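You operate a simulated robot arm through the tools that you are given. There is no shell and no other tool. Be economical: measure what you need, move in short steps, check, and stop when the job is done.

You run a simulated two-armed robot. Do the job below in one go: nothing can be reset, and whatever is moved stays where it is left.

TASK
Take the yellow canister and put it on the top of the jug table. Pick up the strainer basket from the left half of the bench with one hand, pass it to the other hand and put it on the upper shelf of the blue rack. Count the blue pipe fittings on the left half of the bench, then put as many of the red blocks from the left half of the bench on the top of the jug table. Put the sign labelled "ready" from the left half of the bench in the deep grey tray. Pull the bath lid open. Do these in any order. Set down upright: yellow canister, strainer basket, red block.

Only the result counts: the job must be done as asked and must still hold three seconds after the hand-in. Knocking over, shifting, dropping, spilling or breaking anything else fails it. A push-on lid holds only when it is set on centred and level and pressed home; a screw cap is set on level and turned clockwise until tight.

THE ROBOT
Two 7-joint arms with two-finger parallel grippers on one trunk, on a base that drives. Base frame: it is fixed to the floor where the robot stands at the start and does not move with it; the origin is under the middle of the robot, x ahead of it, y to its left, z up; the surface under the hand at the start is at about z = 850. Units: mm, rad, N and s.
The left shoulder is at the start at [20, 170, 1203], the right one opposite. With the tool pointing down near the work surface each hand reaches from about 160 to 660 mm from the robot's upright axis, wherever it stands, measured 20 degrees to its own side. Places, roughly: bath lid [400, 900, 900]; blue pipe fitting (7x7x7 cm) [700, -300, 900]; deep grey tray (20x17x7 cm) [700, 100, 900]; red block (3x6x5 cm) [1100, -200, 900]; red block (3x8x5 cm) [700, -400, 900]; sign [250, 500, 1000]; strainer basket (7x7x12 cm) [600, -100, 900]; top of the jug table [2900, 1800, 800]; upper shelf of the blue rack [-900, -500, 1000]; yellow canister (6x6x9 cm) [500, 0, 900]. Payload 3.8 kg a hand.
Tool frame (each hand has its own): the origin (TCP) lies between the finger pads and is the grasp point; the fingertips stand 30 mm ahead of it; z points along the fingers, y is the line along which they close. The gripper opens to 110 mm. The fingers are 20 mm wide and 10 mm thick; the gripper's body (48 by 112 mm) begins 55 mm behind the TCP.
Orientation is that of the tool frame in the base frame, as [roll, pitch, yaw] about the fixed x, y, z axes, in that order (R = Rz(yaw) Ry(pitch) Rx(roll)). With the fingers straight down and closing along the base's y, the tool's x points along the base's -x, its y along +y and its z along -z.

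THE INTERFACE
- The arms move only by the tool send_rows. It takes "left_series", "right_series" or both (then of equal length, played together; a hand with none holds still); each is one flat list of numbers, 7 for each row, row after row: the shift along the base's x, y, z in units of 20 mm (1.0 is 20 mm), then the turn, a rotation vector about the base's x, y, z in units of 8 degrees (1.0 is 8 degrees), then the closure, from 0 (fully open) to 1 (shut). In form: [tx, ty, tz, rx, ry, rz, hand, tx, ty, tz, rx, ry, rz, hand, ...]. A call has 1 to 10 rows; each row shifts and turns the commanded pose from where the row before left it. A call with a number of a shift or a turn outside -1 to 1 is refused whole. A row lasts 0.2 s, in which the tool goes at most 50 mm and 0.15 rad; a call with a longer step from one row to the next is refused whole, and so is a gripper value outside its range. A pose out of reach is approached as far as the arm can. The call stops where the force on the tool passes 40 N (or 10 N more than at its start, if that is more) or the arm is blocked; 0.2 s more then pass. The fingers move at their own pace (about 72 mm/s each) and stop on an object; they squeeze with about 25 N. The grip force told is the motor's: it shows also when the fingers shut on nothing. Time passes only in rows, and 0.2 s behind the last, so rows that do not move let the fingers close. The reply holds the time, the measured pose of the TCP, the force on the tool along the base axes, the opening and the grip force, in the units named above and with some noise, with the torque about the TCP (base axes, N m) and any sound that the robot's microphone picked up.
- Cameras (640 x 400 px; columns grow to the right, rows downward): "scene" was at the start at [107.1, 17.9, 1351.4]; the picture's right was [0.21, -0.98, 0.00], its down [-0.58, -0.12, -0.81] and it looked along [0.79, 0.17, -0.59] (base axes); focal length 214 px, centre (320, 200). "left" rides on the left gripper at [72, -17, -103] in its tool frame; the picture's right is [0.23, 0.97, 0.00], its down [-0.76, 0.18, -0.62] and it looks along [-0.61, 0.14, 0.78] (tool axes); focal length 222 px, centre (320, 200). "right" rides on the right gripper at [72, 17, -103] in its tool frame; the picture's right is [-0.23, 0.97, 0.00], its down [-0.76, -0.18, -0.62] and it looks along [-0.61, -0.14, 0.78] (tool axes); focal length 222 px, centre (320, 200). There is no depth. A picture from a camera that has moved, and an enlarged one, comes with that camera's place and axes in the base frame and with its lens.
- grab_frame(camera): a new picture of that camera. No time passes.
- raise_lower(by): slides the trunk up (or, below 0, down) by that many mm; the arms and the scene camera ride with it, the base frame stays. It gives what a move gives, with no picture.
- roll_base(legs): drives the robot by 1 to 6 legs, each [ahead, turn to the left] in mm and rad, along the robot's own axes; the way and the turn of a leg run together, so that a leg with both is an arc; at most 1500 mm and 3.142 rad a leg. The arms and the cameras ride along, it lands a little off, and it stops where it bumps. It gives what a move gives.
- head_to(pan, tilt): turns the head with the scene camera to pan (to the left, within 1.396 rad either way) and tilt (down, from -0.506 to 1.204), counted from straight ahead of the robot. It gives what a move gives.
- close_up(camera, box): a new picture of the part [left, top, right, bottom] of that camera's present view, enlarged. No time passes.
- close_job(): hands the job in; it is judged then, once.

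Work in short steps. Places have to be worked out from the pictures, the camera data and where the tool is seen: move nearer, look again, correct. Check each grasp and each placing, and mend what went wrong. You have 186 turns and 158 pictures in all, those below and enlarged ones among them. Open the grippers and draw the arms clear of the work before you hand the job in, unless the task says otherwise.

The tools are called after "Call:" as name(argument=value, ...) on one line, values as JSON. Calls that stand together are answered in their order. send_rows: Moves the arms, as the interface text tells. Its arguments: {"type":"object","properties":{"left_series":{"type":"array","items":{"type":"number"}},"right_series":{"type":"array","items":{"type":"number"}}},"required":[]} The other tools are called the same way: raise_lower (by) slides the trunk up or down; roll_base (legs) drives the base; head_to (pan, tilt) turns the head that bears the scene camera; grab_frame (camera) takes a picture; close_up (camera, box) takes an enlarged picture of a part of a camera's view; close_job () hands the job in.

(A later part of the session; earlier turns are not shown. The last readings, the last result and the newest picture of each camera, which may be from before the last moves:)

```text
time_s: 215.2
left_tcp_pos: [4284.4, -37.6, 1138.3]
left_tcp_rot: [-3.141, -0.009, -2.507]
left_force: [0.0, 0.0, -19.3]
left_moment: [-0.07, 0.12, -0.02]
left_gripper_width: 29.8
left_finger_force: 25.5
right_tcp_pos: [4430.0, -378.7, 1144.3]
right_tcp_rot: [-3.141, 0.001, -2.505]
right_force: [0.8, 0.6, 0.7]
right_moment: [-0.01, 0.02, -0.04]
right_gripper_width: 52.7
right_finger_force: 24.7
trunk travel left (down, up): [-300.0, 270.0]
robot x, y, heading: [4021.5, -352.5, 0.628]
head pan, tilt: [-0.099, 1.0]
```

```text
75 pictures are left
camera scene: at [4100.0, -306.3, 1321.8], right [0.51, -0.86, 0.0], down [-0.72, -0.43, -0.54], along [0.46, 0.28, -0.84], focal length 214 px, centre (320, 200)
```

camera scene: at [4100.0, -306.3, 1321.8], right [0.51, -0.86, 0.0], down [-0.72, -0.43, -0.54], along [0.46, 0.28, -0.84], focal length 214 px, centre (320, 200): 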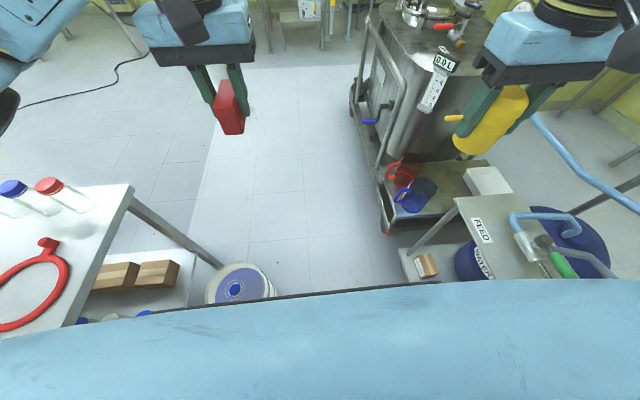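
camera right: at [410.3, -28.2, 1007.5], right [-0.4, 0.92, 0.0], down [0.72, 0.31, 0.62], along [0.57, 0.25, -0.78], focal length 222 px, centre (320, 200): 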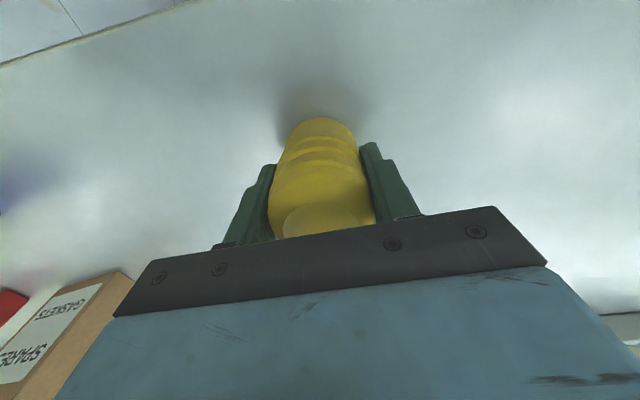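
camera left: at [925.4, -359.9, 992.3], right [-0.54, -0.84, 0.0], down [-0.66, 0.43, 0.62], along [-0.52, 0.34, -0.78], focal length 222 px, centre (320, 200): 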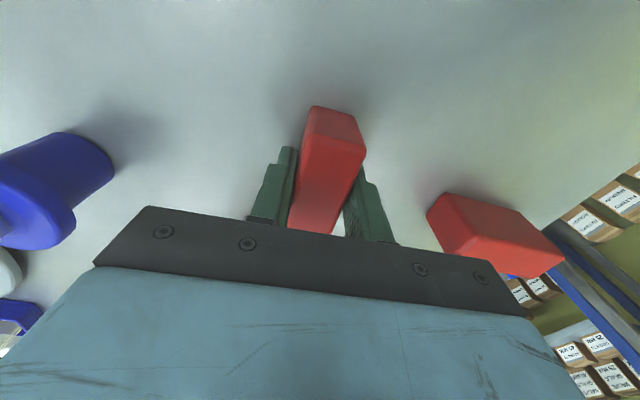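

I probably touched the white bin beside the green table; the passage there is tight (~600 mm). I back out and take the wide aisle to the left end of the tables instead.

Call:
roll_base(legs=[[-1280, 0], [0, 1.573], [1500, 0], [1500, 0]])

Call:
head_to(pan=-0.5, tilt=0.4)

Call:
grab_frame(camera="scene")

Call:
head_to(pan=0.3, tilt=0.4)

Call:
grab_frame(camera="scene")

```text
time_s: 239.5
left_tcp_pos: [919.6, 1569.1, 1139.9]
left_tcp_rot: [3.141, -0.008, -0.953]
left_force: [-0.2, 0.4, -19.4]
left_moment: [-0.13, -0.06, 0.03]
left_gripper_width: 29.9
left_finger_force: 24.6
right_tcp_pos: [1263.8, 1708.9, 1143.1]
right_tcp_rot: [-3.141, 0.001, -0.949]
right_force: [-0.6, 0.2, -1.0]
right_moment: [-0.02, -0.02, 0.01]
right_gripper_width: 52.3
right_finger_force: 25.6
trunk travel left (down, up): [-300.0, 270.0]
robot x, y, heading: [1234.9, 1300.8, 2.189]
head pan, tilt: [-0.099, 1.0]
```

```text
time_s: 240.5
left_tcp_pos: [919.1, 1568.1, 1139.0]
left_tcp_rot: [-3.141, -0.01, -0.953]
left_force: [0.8, -0.8, -19.3]
left_moment: [-0.1, -0.07, 0.03]
left_gripper_width: 29.9
left_finger_force: 24.9
right_tcp_pos: [1263.8, 1709.9, 1142.6]
right_tcp_rot: [-3.142, 0.0, -0.949]
right_force: [-0.1, 0.3, -0.9]
right_moment: [-0.01, -0.01, 0.0]
right_gripper_width: 52.5
right_finger_force: 25.2
trunk travel left (down, up): [-300.0, 270.0]
robot x, y, heading: [1232.3, 1301.0, 2.192]
head pan, tilt: [-0.499, 0.4]
```

```text
74 pictures are left
camera scene: at [1208.8, 1409.9, 1371.9], right [0.99, 0.12, 0.0], down [0.05, -0.39, -0.92], along [-0.11, 0.91, -0.39], focal length 214 px, centre (320, 200)
```

scene: 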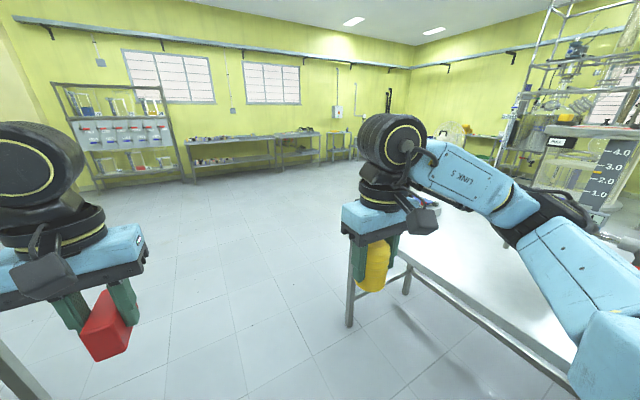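

```text
time_s: 241.6
left_tcp_pos: [920.2, 1568.6, 1139.9]
left_tcp_rot: [-3.141, -0.009, -0.953]
left_force: [0.1, 0.3, -20.3]
left_moment: [-0.12, -0.07, -0.02]
left_gripper_width: 29.9
left_finger_force: 24.8
right_tcp_pos: [1263.3, 1708.3, 1144.3]
right_tcp_rot: [-3.141, -0.002, -0.949]
right_force: [0.3, -1.0, -0.7]
right_moment: [0.03, 0.0, -0.02]
right_gripper_width: 52.5
right_finger_force: 24.5
trunk travel left (down, up): [-300.0, 270.0]
robot x, y, heading: [1235.3, 1302.6, 2.191]
head pan, tilt: [0.3, 0.4]
```

```text
73 pictures are left
camera scene: at [1146.3, 1374.0, 1372.0], right [0.61, 0.8, 0.0], down [0.31, -0.24, -0.92], along [-0.73, 0.56, -0.39], focal length 214 px, centre (320, 200)
```

scene: 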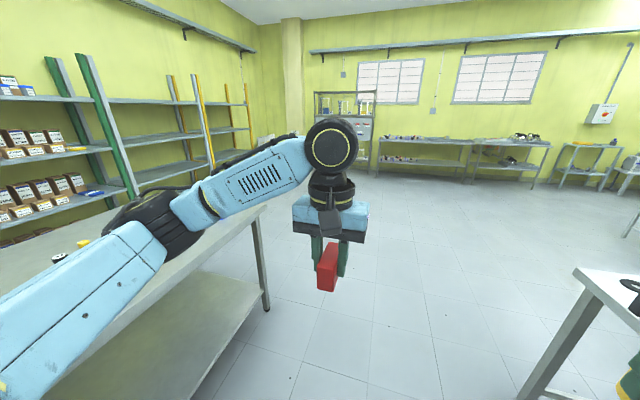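

The left aisle is clear. I drive past the table's left end and partly up along it, then look.

Call:
roll_base(legs=[[1500, 0], [50, 0], [0, -1.555], [1150, 0]])

Call:
head_to(pan=-0.5, tilt=0.4)

Call:
grab_frame(camera="scene")

```text
time_s: 258.8
left_tcp_pos: [1547.2, 3537.6, 1138.7]
left_tcp_rot: [-3.141, -0.007, -2.526]
left_force: [-0.4, -0.4, -18.8]
left_moment: [-0.1, 0.13, 0.02]
left_gripper_width: 30.0
left_finger_force: 25.3
right_tcp_pos: [1686.2, 3193.9, 1143.7]
right_tcp_rot: [-3.141, 0.0, -2.524]
right_force: [0.3, 0.0, -0.1]
right_moment: [-0.01, -0.01, 0.01]
right_gripper_width: 52.5
right_finger_force: 25.1
trunk travel left (down, up): [-300.0, 270.0]
robot x, y, heading: [1278.2, 3223.3, 0.614]
head pan, tilt: [0.3, 0.4]
```

```text
time_s: 259.9
left_tcp_pos: [1547.5, 3536.3, 1138.6]
left_tcp_rot: [-3.141, -0.009, -2.527]
left_force: [0.0, 0.1, -19.1]
left_moment: [-0.06, 0.15, -0.05]
left_gripper_width: 29.8
left_finger_force: 24.8
right_tcp_pos: [1686.2, 3193.4, 1144.6]
right_tcp_rot: [-3.14, -0.001, -2.525]
right_force: [-0.2, 0.1, -1.2]
right_moment: [0.0, 0.01, -0.02]
right_gripper_width: 52.6
right_finger_force: 24.9
trunk travel left (down, up): [-300.0, 270.0]
robot x, y, heading: [1278.6, 3224.7, 0.615]
head pan, tilt: [-0.499, 0.4]
```

```text
72 pictures are left
camera scene: at [1388.6, 3249.1, 1372.0], right [0.12, -0.99, 0.0], down [-0.39, -0.05, -0.92], along [0.91, 0.11, -0.39], focal length 214 px, centre (320, 200)
```

scene: 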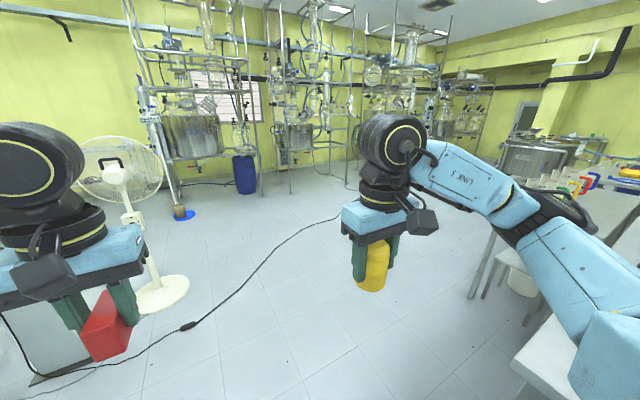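

Behind the tables the floor is clear (fan and cable are further out). I drive on to n≈4.05 m, turn right and go along behind the tables.

Call:
roll_base(legs=[[1100, 0], [0, -1.55], [1300, 0]])

Call:
head_to(pan=-0.7, tilt=0.5)

Call:
grab_frame(camera="scene")

```text
time_s: 275.6
left_tcp_pos: [3279.9, 2562.3, 1138.6]
left_tcp_rot: [-3.141, -0.011, 2.211]
left_force: [0.5, 0.1, -19.4]
left_moment: [0.12, 0.07, -0.01]
left_gripper_width: 29.8
left_finger_force: 25.0
right_tcp_pos: [2938.2, 2415.3, 1144.6]
right_tcp_rot: [-3.14, -0.001, 2.214]
right_force: [0.5, 0.3, -1.1]
right_moment: [0.03, 0.0, 0.01]
right_gripper_width: 52.5
right_finger_force: 25.3
trunk travel left (down, up): [-300.0, 270.0]
robot x, y, heading: [2957.7, 2826.3, -0.932]
head pan, tilt: [-0.499, 0.4]
```

```text
time_s: 276.3
left_tcp_pos: [3278.4, 2563.2, 1138.3]
left_tcp_rot: [-3.141, -0.01, 2.209]
left_force: [-0.4, -0.3, -19.8]
left_moment: [0.12, 0.09, 0.01]
left_gripper_width: 30.1
left_finger_force: 24.7
right_tcp_pos: [2938.1, 2415.3, 1145.0]
right_tcp_rot: [3.141, -0.001, 2.212]
right_force: [0.0, -0.4, -0.5]
right_moment: [0.04, 0.02, -0.01]
right_gripper_width: 52.5
right_finger_force: 25.3
trunk travel left (down, up): [-300.0, 270.0]
robot x, y, heading: [2957.3, 2823.7, -0.939]
head pan, tilt: [-0.7, 0.499]
```

```text
71 pictures are left
camera scene: at [2969.5, 2714.8, 1362.9], right [-1.0, 0.06, 0.0], down [0.03, 0.48, -0.88], along [-0.05, -0.88, -0.48], focal length 214 px, centre (320, 200)
```

scene: 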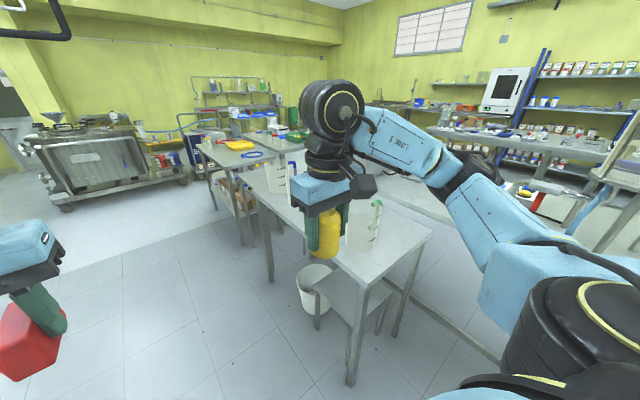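

The jug table is visible: left end at e1≈-160, back edge n≈3.59 m, with a green-handled jug near this end and another further along. I drive 700 mm on, turn to face it and look.

Call:
roll_base(legs=[[700, 0], [0, -1.566]])

Call:
head_to(pan=0.0, tilt=0.6)

Call:
grab_frame(camera="scene")

```text
time_s: 283.9
left_tcp_pos: [3126.1, 1938.6, 1138.2]
left_tcp_rot: [3.141, -0.009, 0.658]
left_force: [-0.6, 0.3, -18.8]
left_moment: [0.09, -0.14, 0.01]
left_gripper_width: 30.1
left_finger_force: 24.4
right_tcp_pos: [2971.9, 2276.4, 1143.8]
right_tcp_rot: [3.141, 0.0, 0.66]
right_force: [-0.5, 0.8, -0.6]
right_moment: [-0.03, -0.01, 0.03]
right_gripper_width: 52.6
right_finger_force: 24.7
trunk travel left (down, up): [-300.0, 270.0]
robot x, y, heading: [3379.9, 2258.2, -2.485]
head pan, tilt: [-0.7, 0.499]
```

```text
time_s: 285.0
left_tcp_pos: [3126.3, 1938.5, 1139.3]
left_tcp_rot: [-3.141, -0.011, 0.658]
left_force: [0.3, -0.6, -19.6]
left_moment: [0.05, -0.14, 0.0]
left_gripper_width: 29.7
left_finger_force: 25.5
right_tcp_pos: [2971.2, 2276.1, 1143.3]
right_tcp_rot: [-3.141, -0.001, 0.659]
right_force: [0.0, 0.2, -0.7]
right_moment: [-0.03, -0.05, 0.0]
right_gripper_width: 52.7
right_finger_force: 25.0
trunk travel left (down, up): [-300.0, 270.0]
robot x, y, heading: [3378.2, 2258.6, -2.475]
head pan, tilt: [0.0, 0.6]
```

```text
70 pictures are left
camera scene: at [3294.2, 2192.7, 1353.8], right [-0.61, 0.79, 0.0], down [0.45, 0.35, -0.82], along [-0.65, -0.5, -0.57], focal length 214 px, centre (320, 200)
```

scene: 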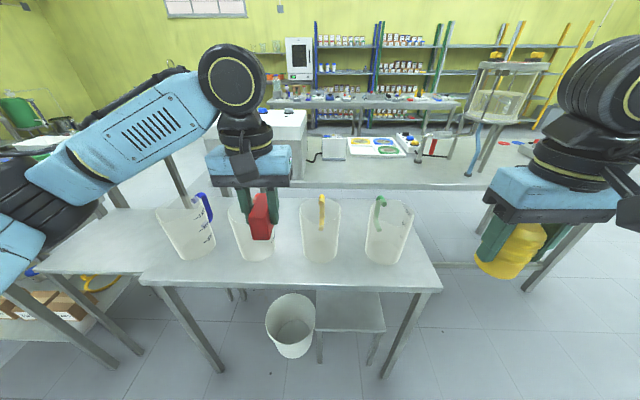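

Four jugs stand in a row 215 mm apart; there is free surface in the gaps near this edge. I straighten up and move 140 mm closer (a bin stands under the table), then look again.

Call:
roll_base(legs=[[0, -0.025], [140, 0]])

Call:
head_to(pan=0.0, tilt=0.85)

Call:
grab_frame(camera="scene")

Call:
grab_frame(camera="right")

Call:
grab_frame(camera="left")

```text
time_s: 286.7
left_tcp_pos: [3005.7, 1862.7, 1138.1]
left_tcp_rot: [-3.141, -0.012, 0.633]
left_force: [-0.6, -0.5, -19.6]
left_moment: [0.1, -0.15, -0.01]
left_gripper_width: 29.9
left_finger_force: 24.9
right_tcp_pos: [2860.3, 2204.6, 1143.9]
right_tcp_rot: [-3.142, -0.001, 0.633]
right_force: [-1.2, -1.0, -1.1]
right_moment: [0.0, 0.0, -0.01]
right_gripper_width: 52.5
right_finger_force: 25.1
trunk travel left (down, up): [-300.0, 270.0]
robot x, y, heading: [3270.7, 2179.5, -2.508]
head pan, tilt: [0.0, 0.6]
```

```text
time_s: 287.4
left_tcp_pos: [3006.9, 1863.1, 1138.7]
left_tcp_rot: [3.14, -0.009, 0.633]
left_force: [1.1, -1.0, -18.9]
left_moment: [0.09, -0.14, 0.0]
left_gripper_width: 30.0
left_finger_force: 25.0
right_tcp_pos: [2861.4, 2205.6, 1144.0]
right_tcp_rot: [3.141, 0.002, 0.633]
right_force: [-0.8, 0.5, -0.6]
right_moment: [0.01, 0.0, -0.03]
right_gripper_width: 52.4
right_finger_force: 25.1
trunk travel left (down, up): [-300.0, 270.0]
robot x, y, heading: [3271.7, 2182.1, -2.512]
head pan, tilt: [0.0, 0.85]
```

```text
69 pictures are left
camera scene: at [3189.6, 2119.4, 1332.9], right [-0.59, 0.81, 0.0], down [0.61, 0.44, -0.66], along [-0.53, -0.39, -0.75], focal length 214 px, centre (320, 200)
```

scene: 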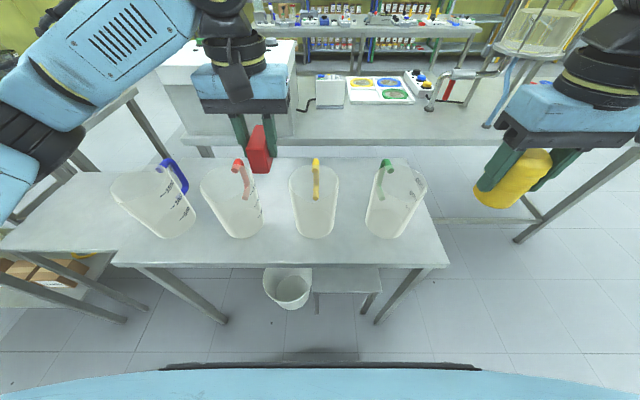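

```text
68 pictures are left
camera right: at [2930.3, 2234.9, 1247.6], right [0.39, -0.92, 0.0], down [-0.72, -0.31, 0.62], along [-0.57, -0.25, -0.78], focal length 222 px, centre (320, 200)
```

right: 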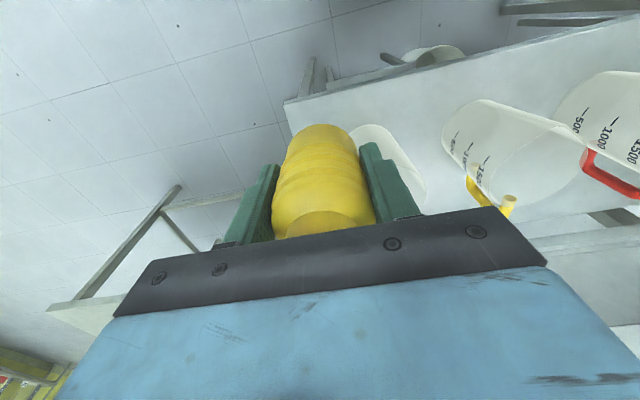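

```text
67 pictures are left
camera left: at [3054.0, 1919.0, 1241.0], right [0.76, -0.65, 0.0], down [-0.52, -0.6, 0.62], along [-0.4, -0.47, -0.79], focal length 222 px, centre (320, 200)
```

left: 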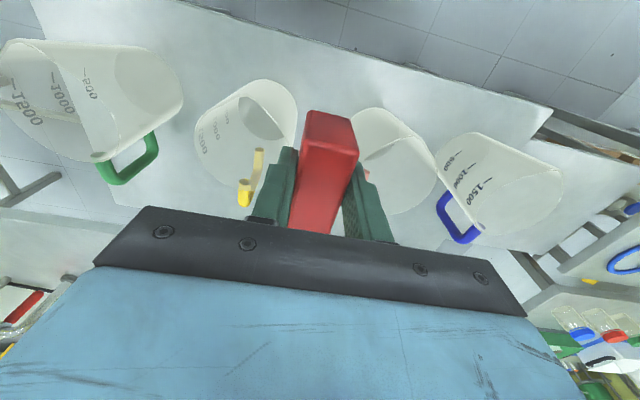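

Jugs' fronts are ~92 mm behind the edge (handles face away), with free gaps. Red block goes to the gap between the yellow- and red-handled jugs at ≈(3021, 1854). I shift slightly and descend 200 mm.

Call:
send_rows(left_series=[0.7, -0.45, 0, 0, 0, 0, 1, 0, 0, -1, 0, 0, 0, 1, 0, 0, -1, 0, 0, 0, 1, 0, 0, -1, 0, 0, 0, 1, 0, 0, -1, 0, 0, 0, 1, 0, 0, -1, 0, 0, 0, 1, 0, 0, -1, 0, 0, 0, 1, 0, 0, -1, 0, 0, 0, 1, 0, 0, -1, 0, 0, 0, 1, 0, 0, -1, 0, 0, 0, 1])

Call:
grab_frame(camera="scene")

Call:
grab_frame(camera="left")

```text
time_s: 289.6
left_tcp_pos: [3019.5, 1854.1, 957.9]
left_tcp_rot: [3.141, -0.011, 0.632]
left_force: [0.0, -0.1, -18.6]
left_moment: [0.13, -0.09, 0.0]
left_gripper_width: 29.7
left_finger_force: 24.4
right_tcp_pos: [2860.8, 2205.8, 1144.0]
right_tcp_rot: [3.141, 0.001, 0.634]
right_force: [0.3, -0.5, -0.4]
right_moment: [0.05, 0.0, 0.0]
right_gripper_width: 52.8
right_finger_force: 25.0
trunk travel left (down, up): [-300.0, 270.0]
robot x, y, heading: [3274.0, 2181.9, -2.505]
head pan, tilt: [0.0, 0.85]
```

```text
66 pictures are left
camera scene: at [3189.4, 2119.1, 1332.8], right [-0.59, 0.81, 0.0], down [0.61, 0.45, -0.66], along [-0.53, -0.39, -0.75], focal length 214 px, centre (320, 200)
```

scene: 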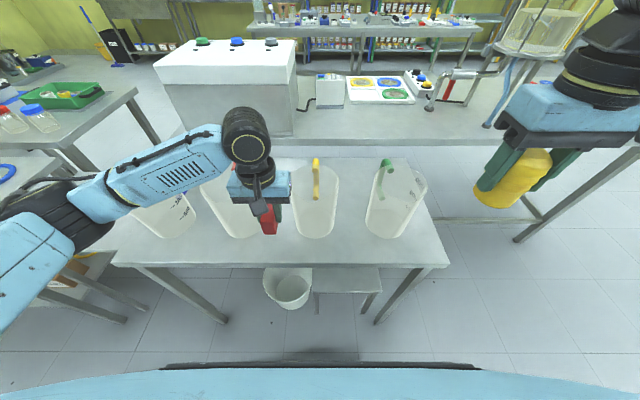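

```text
65 pictures are left
camera left: at [3067.6, 1909.8, 1060.6], right [0.76, -0.65, 0.0], down [-0.52, -0.6, 0.62], along [-0.4, -0.47, -0.79], focal length 222 px, centre (320, 200)
```

left: 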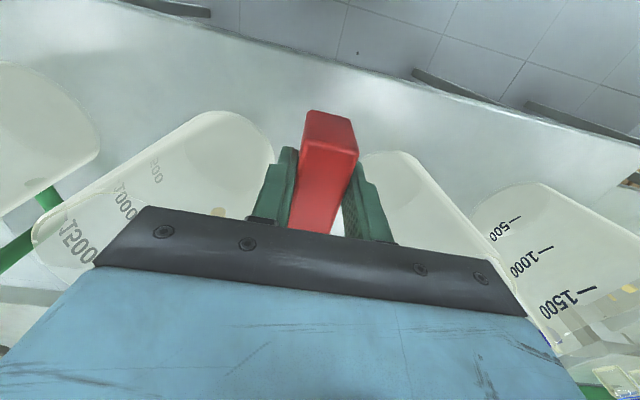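

Clearances to both jugs are ≥20 mm. Descend 90 mm more, then creep.

Call:
send_rows(left_series=[0, 0, -1, 0, 0, 0, 1, 0, 0, -1, 0, 0, 0, 1, 0, 0, -1, 0, 0, 0, 1, 0, 0, -1, 0, 0, 0, 1, 0, 0, -0.5, 0, 0, 0, 1])

Call:
grab_frame(camera="left")

Call:
close_up(camera="scene", box=[180, 150, 400, 290])

```text
time_s: 290.8
left_tcp_pos: [3019.9, 1855.1, 867.9]
left_tcp_rot: [-3.141, -0.01, 0.631]
left_force: [-0.4, 0.0, -18.8]
left_moment: [0.13, -0.14, 0.03]
left_gripper_width: 30.0
left_finger_force: 24.9
right_tcp_pos: [2860.8, 2205.4, 1144.6]
right_tcp_rot: [-3.141, 0.001, 0.635]
right_force: [-0.2, -0.7, -0.7]
right_moment: [0.06, 0.01, 0.0]
right_gripper_width: 52.6
right_finger_force: 25.1
trunk travel left (down, up): [-300.0, 270.0]
robot x, y, heading: [3271.5, 2176.3, -2.509]
head pan, tilt: [0.0, 0.85]
```

```text
64 pictures are left
camera left: at [3068.3, 1910.2, 970.3], right [0.76, -0.65, 0.0], down [-0.52, -0.6, 0.62], along [-0.4, -0.47, -0.79], focal length 222 px, centre (320, 200)
```

left: 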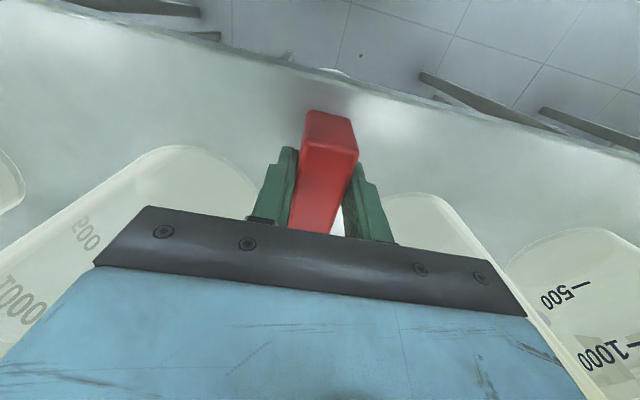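

```text
2.86 times, centred on (290, 220) of scene
camera zoom: at [3189.4, 2119.2, 1332.9], right [-0.59, 0.81, 0.0], down [0.61, 0.45, -0.66], along [-0.53, -0.39, -0.75], focal length 613 px, centre (406, 143)
```

zoom: 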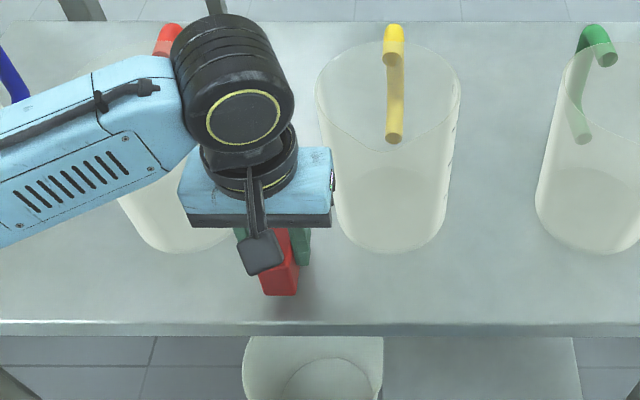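

Position is good. I creep down in 4 mm steps watching the force.

Call:
send_rows(left_series=[0, 0, -0.3, 0, 0, 0, 1, 0, 0, -0.3, 0, 0, 0, 1, 0, 0, -0.2, 0, 0, 0, 1, 0, 0, -0.2, 0, 0, 0, 1, 0, 0, -0.1, 0, 0, 0, 1])

```text
time_s: 292.0
left_tcp_pos: [3020.9, 1855.1, 848.5]
left_tcp_rot: [-3.14, -0.008, 0.632]
left_force: [2.2, -0.5, -10.2]
left_moment: [-0.18, 0.08, 0.08]
left_gripper_width: 30.1
left_finger_force: 25.2
right_tcp_pos: [2861.8, 2205.6, 1143.2]
right_tcp_rot: [-3.141, 0.003, 0.635]
right_force: [0.4, 0.1, -0.8]
right_moment: [0.03, 0.0, 0.02]
right_gripper_width: 52.5
right_finger_force: 24.7
trunk travel left (down, up): [-300.0, 270.0]
robot x, y, heading: [3268.2, 2176.2, -2.507]
head pan, tilt: [0.0, 0.85]
```

Contact (load halved). One more millimetre, then open.

Call:
send_rows(left_series=[0, 0, -0.08, 0, 0, 0, 1, 0, 0, 0, 0, 0, 0, 0.65, 0, 0, 0, 0, 0, 0, 0.5, 0, 0, 0, 0, 0, 0, 0.5])

Call:
grab_frame(camera="left")

```text
time_s: 293.0
left_tcp_pos: [3021.1, 1854.9, 845.3]
left_tcp_rot: [-3.141, -0.009, 0.632]
left_force: [0.0, -0.3, 0.3]
left_moment: [-0.01, -0.02, -0.02]
left_gripper_width: 55.0
left_finger_force: 0.0
right_tcp_pos: [2861.9, 2206.5, 1145.3]
right_tcp_rot: [-3.141, 0.002, 0.633]
right_force: [0.1, -0.1, -1.3]
right_moment: [0.0, -0.02, -0.01]
right_gripper_width: 52.7
right_finger_force: 25.1
trunk travel left (down, up): [-300.0, 270.0]
robot x, y, heading: [3266.0, 2179.8, -2.507]
head pan, tilt: [0.0, 0.85]
```

```text
62 pictures are left
camera left: at [3068.5, 1910.8, 948.2], right [0.76, -0.65, 0.0], down [-0.51, -0.6, 0.62], along [-0.4, -0.47, -0.79], focal length 222 px, centre (320, 200)
```

left: 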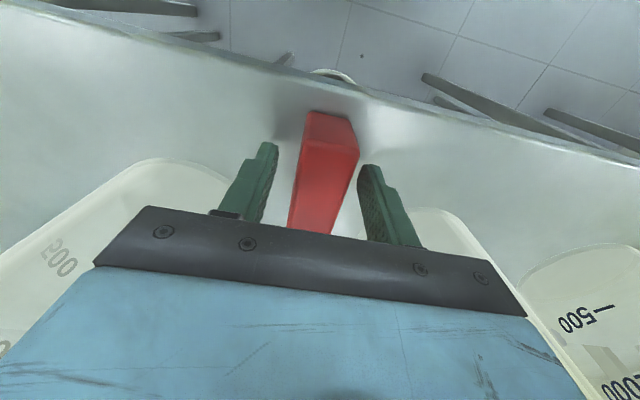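

Released and standing. Lift the left hand straight up 200 mm, and move the right hand over its gap at (2909, 2024).

Call:
send_rows(left_series=[0, 0, 1, 0, 0, 0, 0.5, 0, 0, 1, 0, 0, 0, 0.5, 0, 0, 1, 0, 0, 0, 0.5, 0, 0, 1, 0, 0, 0, 0.5, 0, 0, 1, 0, 0, 0, 0.5, 0, 0, 1, 0, 0, 0, 0.5, 0, 0, 1, 0, 0, 0, 0.5, 0, 0, 1, 0, 0, 0, 0.5, 0, 0, 1, 0, 0, 0, 0.5, 0, 0, 1, 0, 0, 0, 0.5])

Call:
send_rows(left_series=[0.59, -0.8, 1, 0, 0, 0, 0, 0.59, -0.8, 1, 0, 0, 0, 0, 0.59, -0.8, 1, 0, 0, 0, 0, 0.59, -0.8, 1, 0, 0, 0, 0, 0.59, -0.8, 1, 0, 0, 0, 0, 0, 0, 0, 0, 0, 0, 0, 0, 0, 0, 0, 0, 0, 0, 0, 0, 0, 0, 0, 0, 0, 0, 0, 0, 0, 0, 0, 0, 0, 0, 0, 0, 0, 0, 0], right_series=[0.24, -0.905, 0, 0, 0, 0, 1, 0.24, -0.905, 0, 0, 0, 0, 1, 0.24, -0.905, 0, 0, 0, 0, 1, 0.24, -0.905, 0, 0, 0, 0, 1, 0.24, -0.905, 0, 0, 0, 0, 1, 0.24, -0.905, 0, 0, 0, 0, 1, 0.24, -0.905, 0, 0, 0, 0, 1, 0.24, -0.905, 0, 0, 0, 0, 1, 0.24, -0.905, 0, 0, 0, 0, 1, 0.24, -0.905, 0, 0, 0, 0, 1])

Call:
grab_frame(camera="scene")

Call:
grab_frame(camera="right")

```text
time_s: 295.2
left_tcp_pos: [3021.2, 1855.7, 1045.7]
left_tcp_rot: [3.14, -0.012, 0.632]
left_force: [0.4, 0.2, 0.1]
left_moment: [0.0, 0.02, 0.0]
left_gripper_width: 55.1
left_finger_force: 0.1
right_tcp_pos: [2861.9, 2206.4, 1144.3]
right_tcp_rot: [3.141, 0.001, 0.633]
right_force: [0.2, -0.1, -1.2]
right_moment: [0.01, -0.04, -0.02]
right_gripper_width: 52.8
right_finger_force: 25.0
trunk travel left (down, up): [-300.0, 270.0]
robot x, y, heading: [3266.0, 2179.1, -2.506]
head pan, tilt: [0.0, 0.85]
```

```text
time_s: 297.4
left_tcp_pos: [3079.4, 1775.8, 1144.9]
left_tcp_rot: [3.141, -0.01, 0.631]
left_force: [-0.6, 1.1, 0.1]
left_moment: [0.02, -0.01, 0.02]
left_gripper_width: 110.0
left_finger_force: 0.0
right_tcp_pos: [2910.6, 2023.8, 1142.9]
right_tcp_rot: [3.141, 0.0, 0.632]
right_force: [0.1, 0.0, -1.3]
right_moment: [0.0, 0.02, 0.01]
right_gripper_width: 52.5
right_finger_force: 24.9
trunk travel left (down, up): [-300.0, 270.0]
robot x, y, heading: [3266.5, 2182.0, -2.512]
head pan, tilt: [0.0, 0.85]
```

```text
61 pictures are left
camera scene: at [3190.3, 2119.7, 1333.0], right [-0.59, 0.81, 0.0], down [0.61, 0.44, -0.66], along [-0.53, -0.39, -0.75], focal length 214 px, centre (320, 200)
```

scene: 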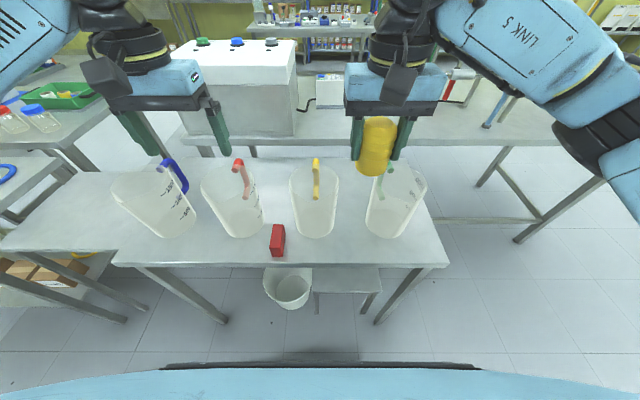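

```text
60 pictures are left
camera right: at [2978.9, 2053.7, 1247.5], right [0.39, -0.92, 0.0], down [-0.72, -0.31, 0.62], along [-0.57, -0.25, -0.78], focal length 222 px, centre (320, 200)
```

right: 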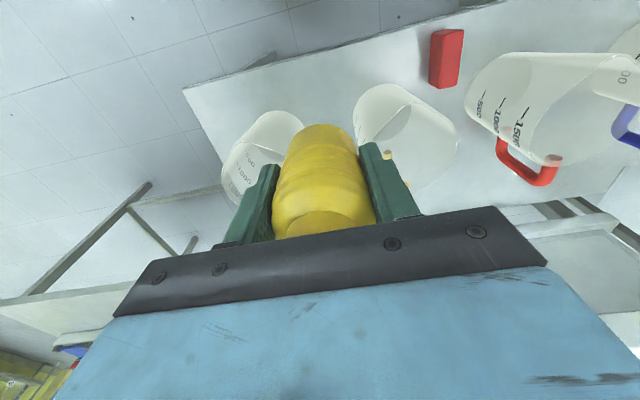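

Red block stands upright. Canister is centred on its gap; descend 200 mm and check.

Call:
send_rows(right_series=[0, 0, -1, 0, 0, 0, 1, 0, 0, -1, 0, 0, 0, 1, 0, 0, -1, 0, 0, 0, 1, 0, 0, -1, 0, 0, 0, 1, 0, 0, -1, 0, 0, 0, 1, 0, 0, -1, 0, 0, 0, 1, 0, 0, -1, 0, 0, 0, 1, 0, 0, -1, 0, 0, 0, 1, 0, 0, -1, 0, 0, 0, 1, 0, 0, -1, 0, 0, 0, 1])

Call:
close_up(camera="scene", box=[240, 130, 460, 280])

Call:
grab_frame(camera="right")

```text
time_s: 299.6
left_tcp_pos: [3080.7, 1776.8, 1144.4]
left_tcp_rot: [3.139, -0.009, 0.631]
left_force: [-0.4, 0.2, 0.2]
left_moment: [0.03, 0.01, 0.0]
left_gripper_width: 110.1
left_finger_force: 0.0
right_tcp_pos: [2910.3, 2024.9, 944.2]
right_tcp_rot: [3.142, 0.002, 0.634]
right_force: [0.6, -0.7, -0.7]
right_moment: [0.03, -0.02, -0.02]
right_gripper_width: 52.7
right_finger_force: 25.2
trunk travel left (down, up): [-300.0, 270.0]
robot x, y, heading: [3266.4, 2178.1, -2.507]
head pan, tilt: [0.0, 0.85]
```

```text
2.67 times, centred on (350, 205) of scene
camera zoom: at [3190.1, 2120.3, 1333.0], right [-0.59, 0.81, 0.0], down [0.61, 0.44, -0.66], along [-0.53, -0.39, -0.75], focal length 572 px, centre (240, 187)
```

zoom: 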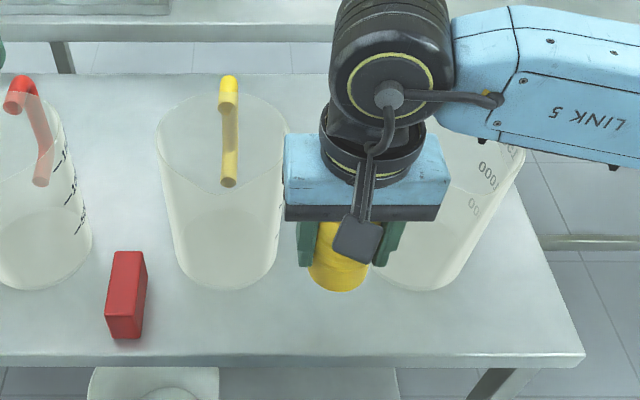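

```text
58 pictures are left
camera right: at [2978.9, 2054.9, 1047.8], right [0.39, -0.92, 0.0], down [-0.72, -0.31, 0.62], along [-0.57, -0.25, -0.78], focal length 222 px, centre (320, 200)
```

right: 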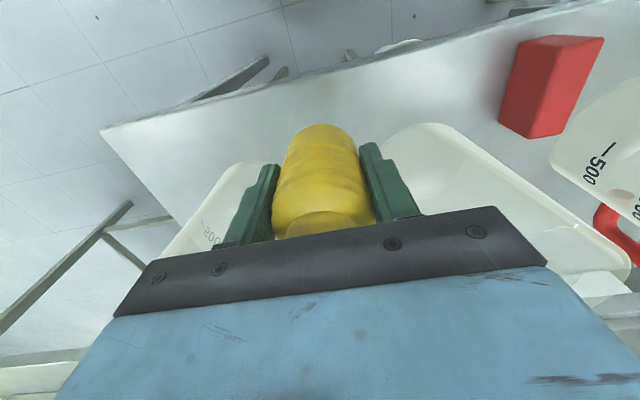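

Clear of both jugs. Descend 76 mm, then creep to contact.

Call:
send_rows(right_series=[0, 0, -1, 0, 0, 0, 1, 0, 0, -1, 0, 0, 0, 1, 0, 0, -1, 0, 0, 0, 1, 0, 0, -0.8, 0, 0, 0, 1, 0, 0, -0.1, 0, 0, 0, 1, 0, 0, -0.1, 0, 0, 0, 1])

Call:
send_rows(right_series=[0, 0, -0.1, 0, 0, 0, 1, 0, 0, -0.1, 0, 0, 0, 1])

```text
time_s: 301.0
left_tcp_pos: [3079.3, 1775.4, 1145.4]
left_tcp_rot: [-3.141, -0.009, 0.633]
left_force: [-0.2, -0.9, -0.1]
left_moment: [-0.02, 0.02, 0.01]
left_gripper_width: 109.8
left_finger_force: 0.0
right_tcp_pos: [2909.8, 2024.9, 864.1]
right_tcp_rot: [-3.141, 0.002, 0.634]
right_force: [-0.1, -0.2, -1.6]
right_moment: [-0.03, -0.02, -0.02]
right_gripper_width: 52.6
right_finger_force: 24.7
trunk travel left (down, up): [-300.0, 270.0]
robot x, y, heading: [3271.0, 2176.4, -2.506]
head pan, tilt: [0.0, 0.85]
```

```text
time_s: 301.6
left_tcp_pos: [3079.9, 1776.1, 1144.4]
left_tcp_rot: [3.14, -0.006, 0.632]
left_force: [0.1, 0.6, -0.4]
left_moment: [0.01, 0.0, -0.02]
left_gripper_width: 110.3
left_finger_force: 0.0
right_tcp_pos: [2909.6, 2024.0, 860.1]
right_tcp_rot: [3.141, 0.003, 0.634]
right_force: [-0.2, 1.1, -0.6]
right_moment: [0.0, 0.0, 0.01]
right_gripper_width: 52.6
right_finger_force: 25.3
trunk travel left (down, up): [-300.0, 270.0]
robot x, y, heading: [3265.8, 2176.9, -2.504]
head pan, tilt: [0.0, 0.85]
```

Not yet touching; continue in 1–2 mm steps.

Call:
send_rows(right_series=[0, 0, -0.07, 0, 0, 0, 1, 0, 0, -0.07, 0, 0, 0, 1])

Call:
send_rows(right_series=[0, 0, -0.07, 0, 0, 0, 1, 0, 0, -0.07, 0, 0, 0, 1])

```text
time_s: 302.2
left_tcp_pos: [3079.3, 1774.7, 1144.8]
left_tcp_rot: [3.141, -0.008, 0.632]
left_force: [0.5, -0.5, 0.6]
left_moment: [0.01, -0.01, 0.04]
left_gripper_width: 110.1
left_finger_force: 0.0
right_tcp_pos: [2910.3, 2025.4, 856.8]
right_tcp_rot: [3.142, 0.001, 0.633]
right_force: [0.8, -0.3, -1.0]
right_moment: [-0.05, -0.03, -0.01]
right_gripper_width: 52.6
right_finger_force: 25.1
trunk travel left (down, up): [-300.0, 270.0]
robot x, y, heading: [3268.0, 2177.7, -2.506]
head pan, tilt: [0.0, 0.85]
```

```text
time_s: 302.8
left_tcp_pos: [3079.9, 1776.3, 1145.8]
left_tcp_rot: [3.141, -0.009, 0.632]
left_force: [-0.5, -0.1, -0.1]
left_moment: [-0.02, 0.01, -0.02]
left_gripper_width: 110.0
left_finger_force: 0.0
right_tcp_pos: [2910.4, 2024.0, 854.8]
right_tcp_rot: [-3.141, 0.001, 0.633]
right_force: [-0.2, -0.3, -0.4]
right_moment: [-0.04, -0.02, -0.01]
right_gripper_width: 52.3
right_finger_force: 24.9
trunk travel left (down, up): [-300.0, 270.0]
robot x, y, heading: [3270.8, 2180.5, -2.514]
head pan, tilt: [0.0, 0.85]
```

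Call:
send_rows(right_series=[0, 0, -0.1, 0, 0, 0, 1, 0, 0, -0.1, 0, 0, 0, 1])

Call:
close_up(camera="scene", box=[240, 130, 460, 280])

```text
time_s: 303.4
left_tcp_pos: [3081.3, 1777.0, 1146.7]
left_tcp_rot: [3.14, -0.008, 0.631]
left_force: [0.2, -0.1, 0.3]
left_moment: [-0.01, 0.0, 0.01]
left_gripper_width: 110.0
left_finger_force: 0.0
right_tcp_pos: [2910.4, 2024.4, 853.9]
right_tcp_rot: [3.14, 0.008, 0.633]
right_force: [-0.2, 5.5, 23.9]
right_moment: [0.29, 0.06, -0.04]
right_gripper_width: 52.6
right_finger_force: 25.0
trunk travel left (down, up): [-300.0, 270.0]
robot x, y, heading: [3270.6, 2178.4, -2.503]
head pan, tilt: [0.0, 0.85]
```

```text
2.67 times, centred on (350, 205) of scene
camera zoom: at [3191.4, 2121.5, 1333.5], right [-0.59, 0.81, 0.0], down [0.61, 0.44, -0.66], along [-0.53, -0.39, -0.75], focal length 572 px, centre (240, 187)
```

zoom: 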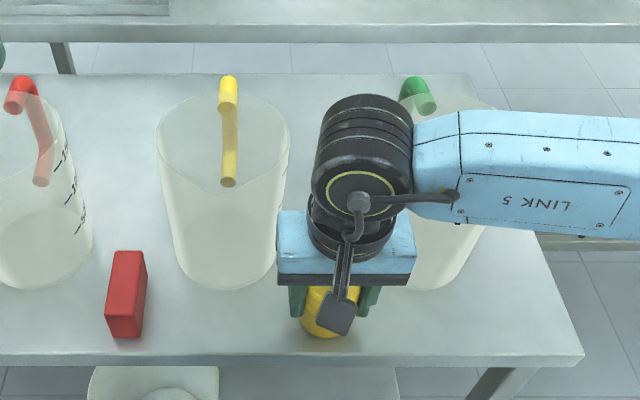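

Contact. Ease up 1 mm, open to ~80 mm, and lift straight up.

Call:
send_rows(right_series=[0, 0, 0.06, 0, 0, 0, 1, 0, 0, 0, 0, 0, 0, 0.4, 0, 0, 0, 0, 0, 0, 0.25, 0, 0, 0, 0, 0, 0, 0.25])

Call:
send_rows(right_series=[0, 0, 0.5, 0, 0, 0, 0.25, 0, 0, 1, 0, 0, 0, 0.25, 0, 0, 1, 0, 0, 0, 0.25, 0, 0, 1, 0, 0, 0, 0.25, 0, 0, 1, 0, 0, 0, 0.25, 0, 0, 1, 0, 0, 0, 0.25, 0, 0, 1, 0, 0, 0, 0.25, 0, 0, 1, 0, 0, 0, 0.25, 0, 0, 1, 0, 0, 0, 0.25, 0, 0, 1, 0, 0, 0, 0.25])

Call:
send_rows(right_series=[-0.1, 0.1, 1, 0, 0, 0, 0.25, -0.59, 0.8, 1, 0, 0, 0, 0, -0.59, 0.8, 1, 0, 0, 0, 0, -0.59, 0.8, 1, 0, 0, 0, 0, -0.59, 0.8, 1, 0, 0, 0, 0, -0.59, 0.8, 0, 0, 0, 0, 0, -0.59, 0.8, 0, 0, 0, 0, 0, -0.59, 0.8, 0, 0, 0, 0, 0, -0.59, 0.8, 0, 0, 0, 0, 0])

Call:
close_up(camera="scene", box=[100, 130, 480, 290])

```text
time_s: 304.4
left_tcp_pos: [3079.8, 1775.1, 1145.3]
left_tcp_rot: [-3.141, -0.008, 0.632]
left_force: [-0.3, -0.1, 0.3]
left_moment: [0.01, 0.01, 0.0]
left_gripper_width: 109.9
left_finger_force: 0.1
right_tcp_pos: [2908.9, 2024.9, 852.6]
right_tcp_rot: [-3.141, 0.002, 0.633]
right_force: [0.1, 0.7, -0.2]
right_moment: [-0.01, -0.01, 0.01]
right_gripper_width: 82.6
right_finger_force: 0.1
trunk travel left (down, up): [-300.0, 270.0]
robot x, y, heading: [3267.3, 2178.7, -2.514]
head pan, tilt: [0.0, 0.85]
```

```text
time_s: 306.6
left_tcp_pos: [3079.6, 1775.2, 1145.5]
left_tcp_rot: [3.14, -0.009, 0.632]
left_force: [0.0, -0.4, -0.3]
left_moment: [-0.01, 0.0, 0.01]
left_gripper_width: 110.0
left_finger_force: 0.0
right_tcp_pos: [2910.6, 2025.4, 1042.3]
right_tcp_rot: [-3.139, 0.001, 0.636]
right_force: [-0.6, -0.6, 0.2]
right_moment: [0.04, 0.01, 0.0]
right_gripper_width: 82.5
right_finger_force: 0.0
trunk travel left (down, up): [-300.0, 270.0]
robot x, y, heading: [3270.2, 2180.6, -2.505]
head pan, tilt: [0.0, 0.85]
```

```text
time_s: 308.6
left_tcp_pos: [3080.2, 1775.1, 1144.5]
left_tcp_rot: [3.141, -0.01, 0.632]
left_force: [-0.7, -0.8, 0.0]
left_moment: [-0.03, -0.02, -0.01]
left_gripper_width: 110.2
left_finger_force: 0.0
right_tcp_pos: [2813.9, 2155.5, 1142.1]
right_tcp_rot: [3.141, 0.001, 0.632]
right_force: [-0.2, -0.1, 0.5]
right_moment: [-0.02, 0.01, -0.05]
right_gripper_width: 110.1
right_finger_force: 0.1
trunk travel left (down, up): [-300.0, 270.0]
robot x, y, heading: [3266.5, 2177.2, -2.504]
head pan, tilt: [0.0, 0.85]
```

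```text
1.68 times, centred on (290, 210) of scene
camera zoom: at [3190.2, 2120.7, 1333.0], right [-0.59, 0.81, 0.0], down [0.61, 0.44, -0.66], along [-0.53, -0.39, -0.75], focal length 361 px, centre (370, 183)
```

zoom: 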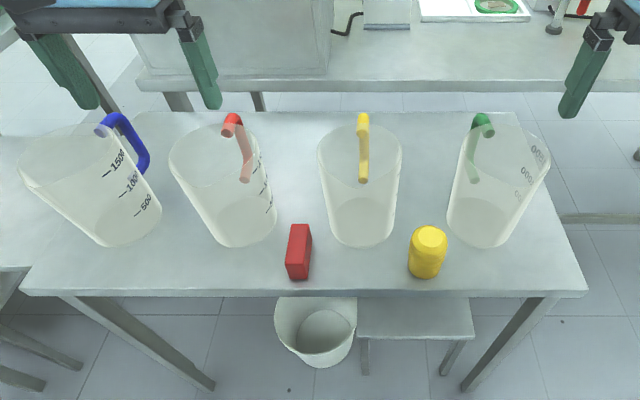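

Canister and red block stand on the jug table. Now the bath on the way back: drive the same way round in reverse to the aisle on the far side of the bench.

Call:
roll_base(legs=[[-130, 0], [0, -1.571], [1030, 0], [1010, 0], [0, 1.571], [1300, 0]])

```text
time_s: 333.4
left_tcp_pos: [921.4, 2725.8, 1144.8]
left_tcp_rot: [3.141, -0.007, 0.627]
left_force: [0.5, -0.2, -0.6]
left_moment: [0.01, 0.0, -0.02]
left_gripper_width: 109.7
left_finger_force: 0.1
right_tcp_pos: [655.1, 3105.8, 1141.9]
right_tcp_rot: [-3.141, 0.002, 0.632]
right_force: [0.7, 0.9, -0.2]
right_moment: [-0.03, -0.02, -0.02]
right_gripper_width: 109.9
right_finger_force: 0.1
trunk travel left (down, up): [-300.0, 270.0]
robot x, y, heading: [1111.0, 3127.3, -2.515]
head pan, tilt: [0.0, 0.85]
```

Continue: down the aisle, along to the bath, then face the bench from its far side.

Call:
roll_base(legs=[[1150, 0], [0, 1.58], [1370, 0], [0, -1.57]])

Call:
head_to(pan=0.0, tilt=0.65)

Call:
grab_frame(camera="scene")

```text
time_s: 353.4
left_tcp_pos: [813.4, 942.5, 1145.5]
left_tcp_rot: [3.14, -0.007, 0.636]
left_force: [-0.4, 0.1, 0.8]
left_moment: [0.01, 0.02, 0.0]
left_gripper_width: 110.0
left_finger_force: 0.1
right_tcp_pos: [543.9, 1319.9, 1142.4]
right_tcp_rot: [3.141, 0.001, 0.638]
right_force: [0.2, -0.9, 0.2]
right_moment: [0.0, -0.01, -0.02]
right_gripper_width: 110.1
right_finger_force: 0.0
trunk travel left (down, up): [-300.0, 270.0]
robot x, y, heading: [995.6, 1343.7, -2.505]
head pan, tilt: [0.0, 0.85]
```

```text
time_s: 354.1
left_tcp_pos: [812.7, 942.0, 1144.5]
left_tcp_rot: [3.141, -0.008, 0.637]
left_force: [-0.3, -0.6, -1.4]
left_moment: [0.02, 0.0, -0.02]
left_gripper_width: 110.0
left_finger_force: 0.1
right_tcp_pos: [544.5, 1320.2, 1142.2]
right_tcp_rot: [-3.141, 0.0, 0.639]
right_force: [0.9, 0.6, -0.2]
right_moment: [-0.02, 0.01, 0.02]
right_gripper_width: 109.9
right_finger_force: 0.2
trunk travel left (down, up): [-300.0, 270.0]
robot x, y, heading: [1003.7, 1346.8, -2.503]
head pan, tilt: [0.0, 0.649]
```

```text
55 pictures are left
camera scene: at [914.2, 1282.1, 1349.6], right [-0.6, 0.8, 0.0], down [0.49, 0.36, -0.8], along [-0.64, -0.47, -0.61], focal length 214 px, centre (320, 200)
```

scene: 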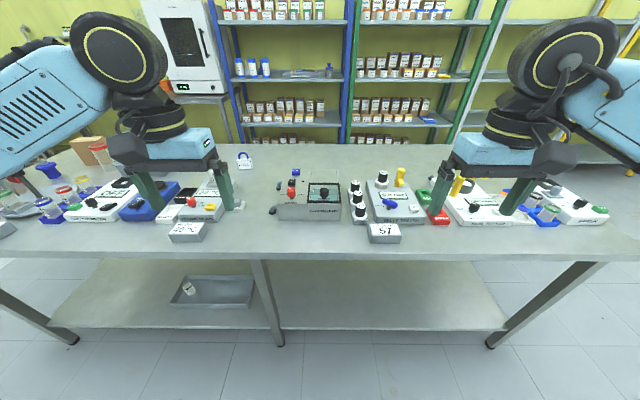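

From this side I can see the bath's control front. Zoom on it.

Call:
close_up(camera="scene", box=[240, 140, 440, 265])

```text
3.20 times, centred on (340, 202) of scene
camera zoom: at [914.2, 1282.1, 1349.6], right [-0.6, 0.8, 0.0], down [0.49, 0.36, -0.8], along [-0.64, -0.47, -0.61], focal length 686 px, centre (256, 192)
```

zoom: 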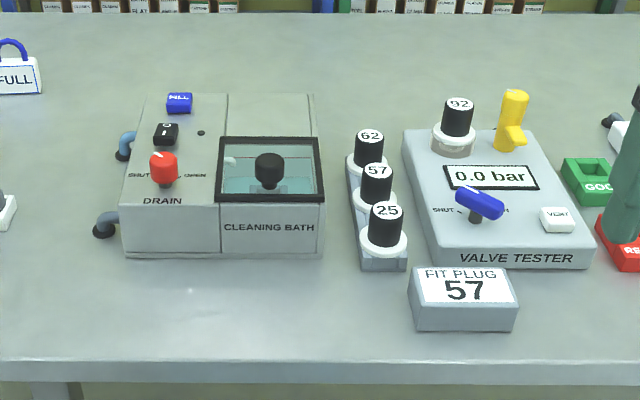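

It's the "CLEANING BATH": a glass lid in a black frame with a black knob at its middle, flat top behind it (it likely slides). I move 205 mm closer and take a detailed look.

Call:
roll_base(legs=[[205, 0]])

Call:
head_to(pan=0.0, tilt=0.8)

Call:
close_up(camera="scene", box=[220, 120, 420, 245])

Call:
grab_frame(camera="right")

```text
time_s: 355.7
left_tcp_pos: [645.5, 819.4, 1145.4]
left_tcp_rot: [3.141, -0.013, 0.636]
left_force: [0.3, 0.8, 0.0]
left_moment: [-0.05, -0.01, 0.01]
left_gripper_width: 109.9
left_finger_force: 0.0
right_tcp_pos: [378.5, 1196.1, 1141.2]
right_tcp_rot: [-3.141, 0.001, 0.641]
right_force: [-0.3, 0.0, -0.9]
right_moment: [0.03, -0.01, -0.02]
right_gripper_width: 110.0
right_finger_force: 0.0
trunk travel left (down, up): [-300.0, 270.0]
robot x, y, heading: [834.8, 1222.2, -2.502]
head pan, tilt: [0.0, 0.649]
```

```text
time_s: 356.4
left_tcp_pos: [646.3, 819.3, 1145.5]
left_tcp_rot: [3.141, -0.009, 0.636]
left_force: [1.5, -0.8, 0.8]
left_moment: [-0.01, 0.0, 0.01]
left_gripper_width: 110.0
left_finger_force: 0.1
right_tcp_pos: [377.4, 1197.7, 1142.5]
right_tcp_rot: [3.141, 0.001, 0.641]
right_force: [-0.6, 0.4, -0.4]
right_moment: [0.01, -0.04, 0.01]
right_gripper_width: 110.0
right_finger_force: 0.0
trunk travel left (down, up): [-300.0, 270.0]
robot x, y, heading: [835.5, 1224.5, -2.509]
head pan, tilt: [0.0, 0.799]
```

```text
3.20 times, centred on (320, 182) of scene
camera zoom: at [753.6, 1162.9, 1337.1], right [-0.6, 0.8, 0.0], down [0.58, 0.43, -0.7], along [-0.56, -0.42, -0.72], focal length 686 px, centre (320, 256)
```

zoom: 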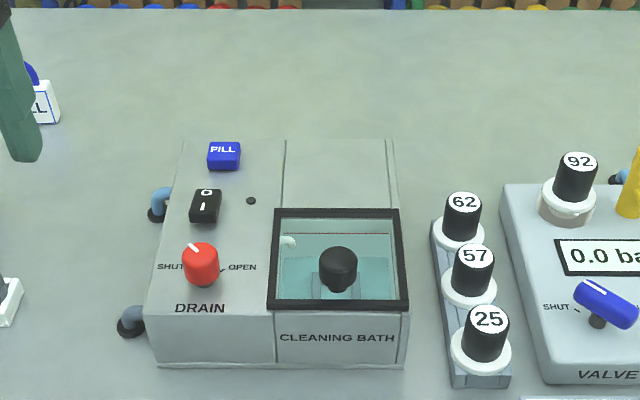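

```text
52 pictures are left
camera right: at [447.4, 1227.4, 1245.4], right [0.4, -0.92, 0.0], down [-0.72, -0.31, 0.62], along [-0.57, -0.25, -0.78], focal length 222 px, centre (320, 200)
```

right: 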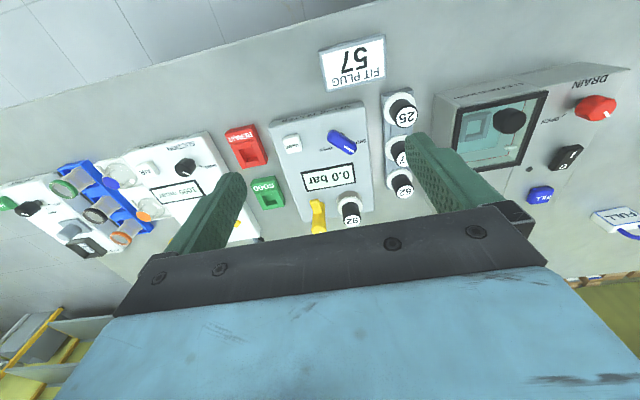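

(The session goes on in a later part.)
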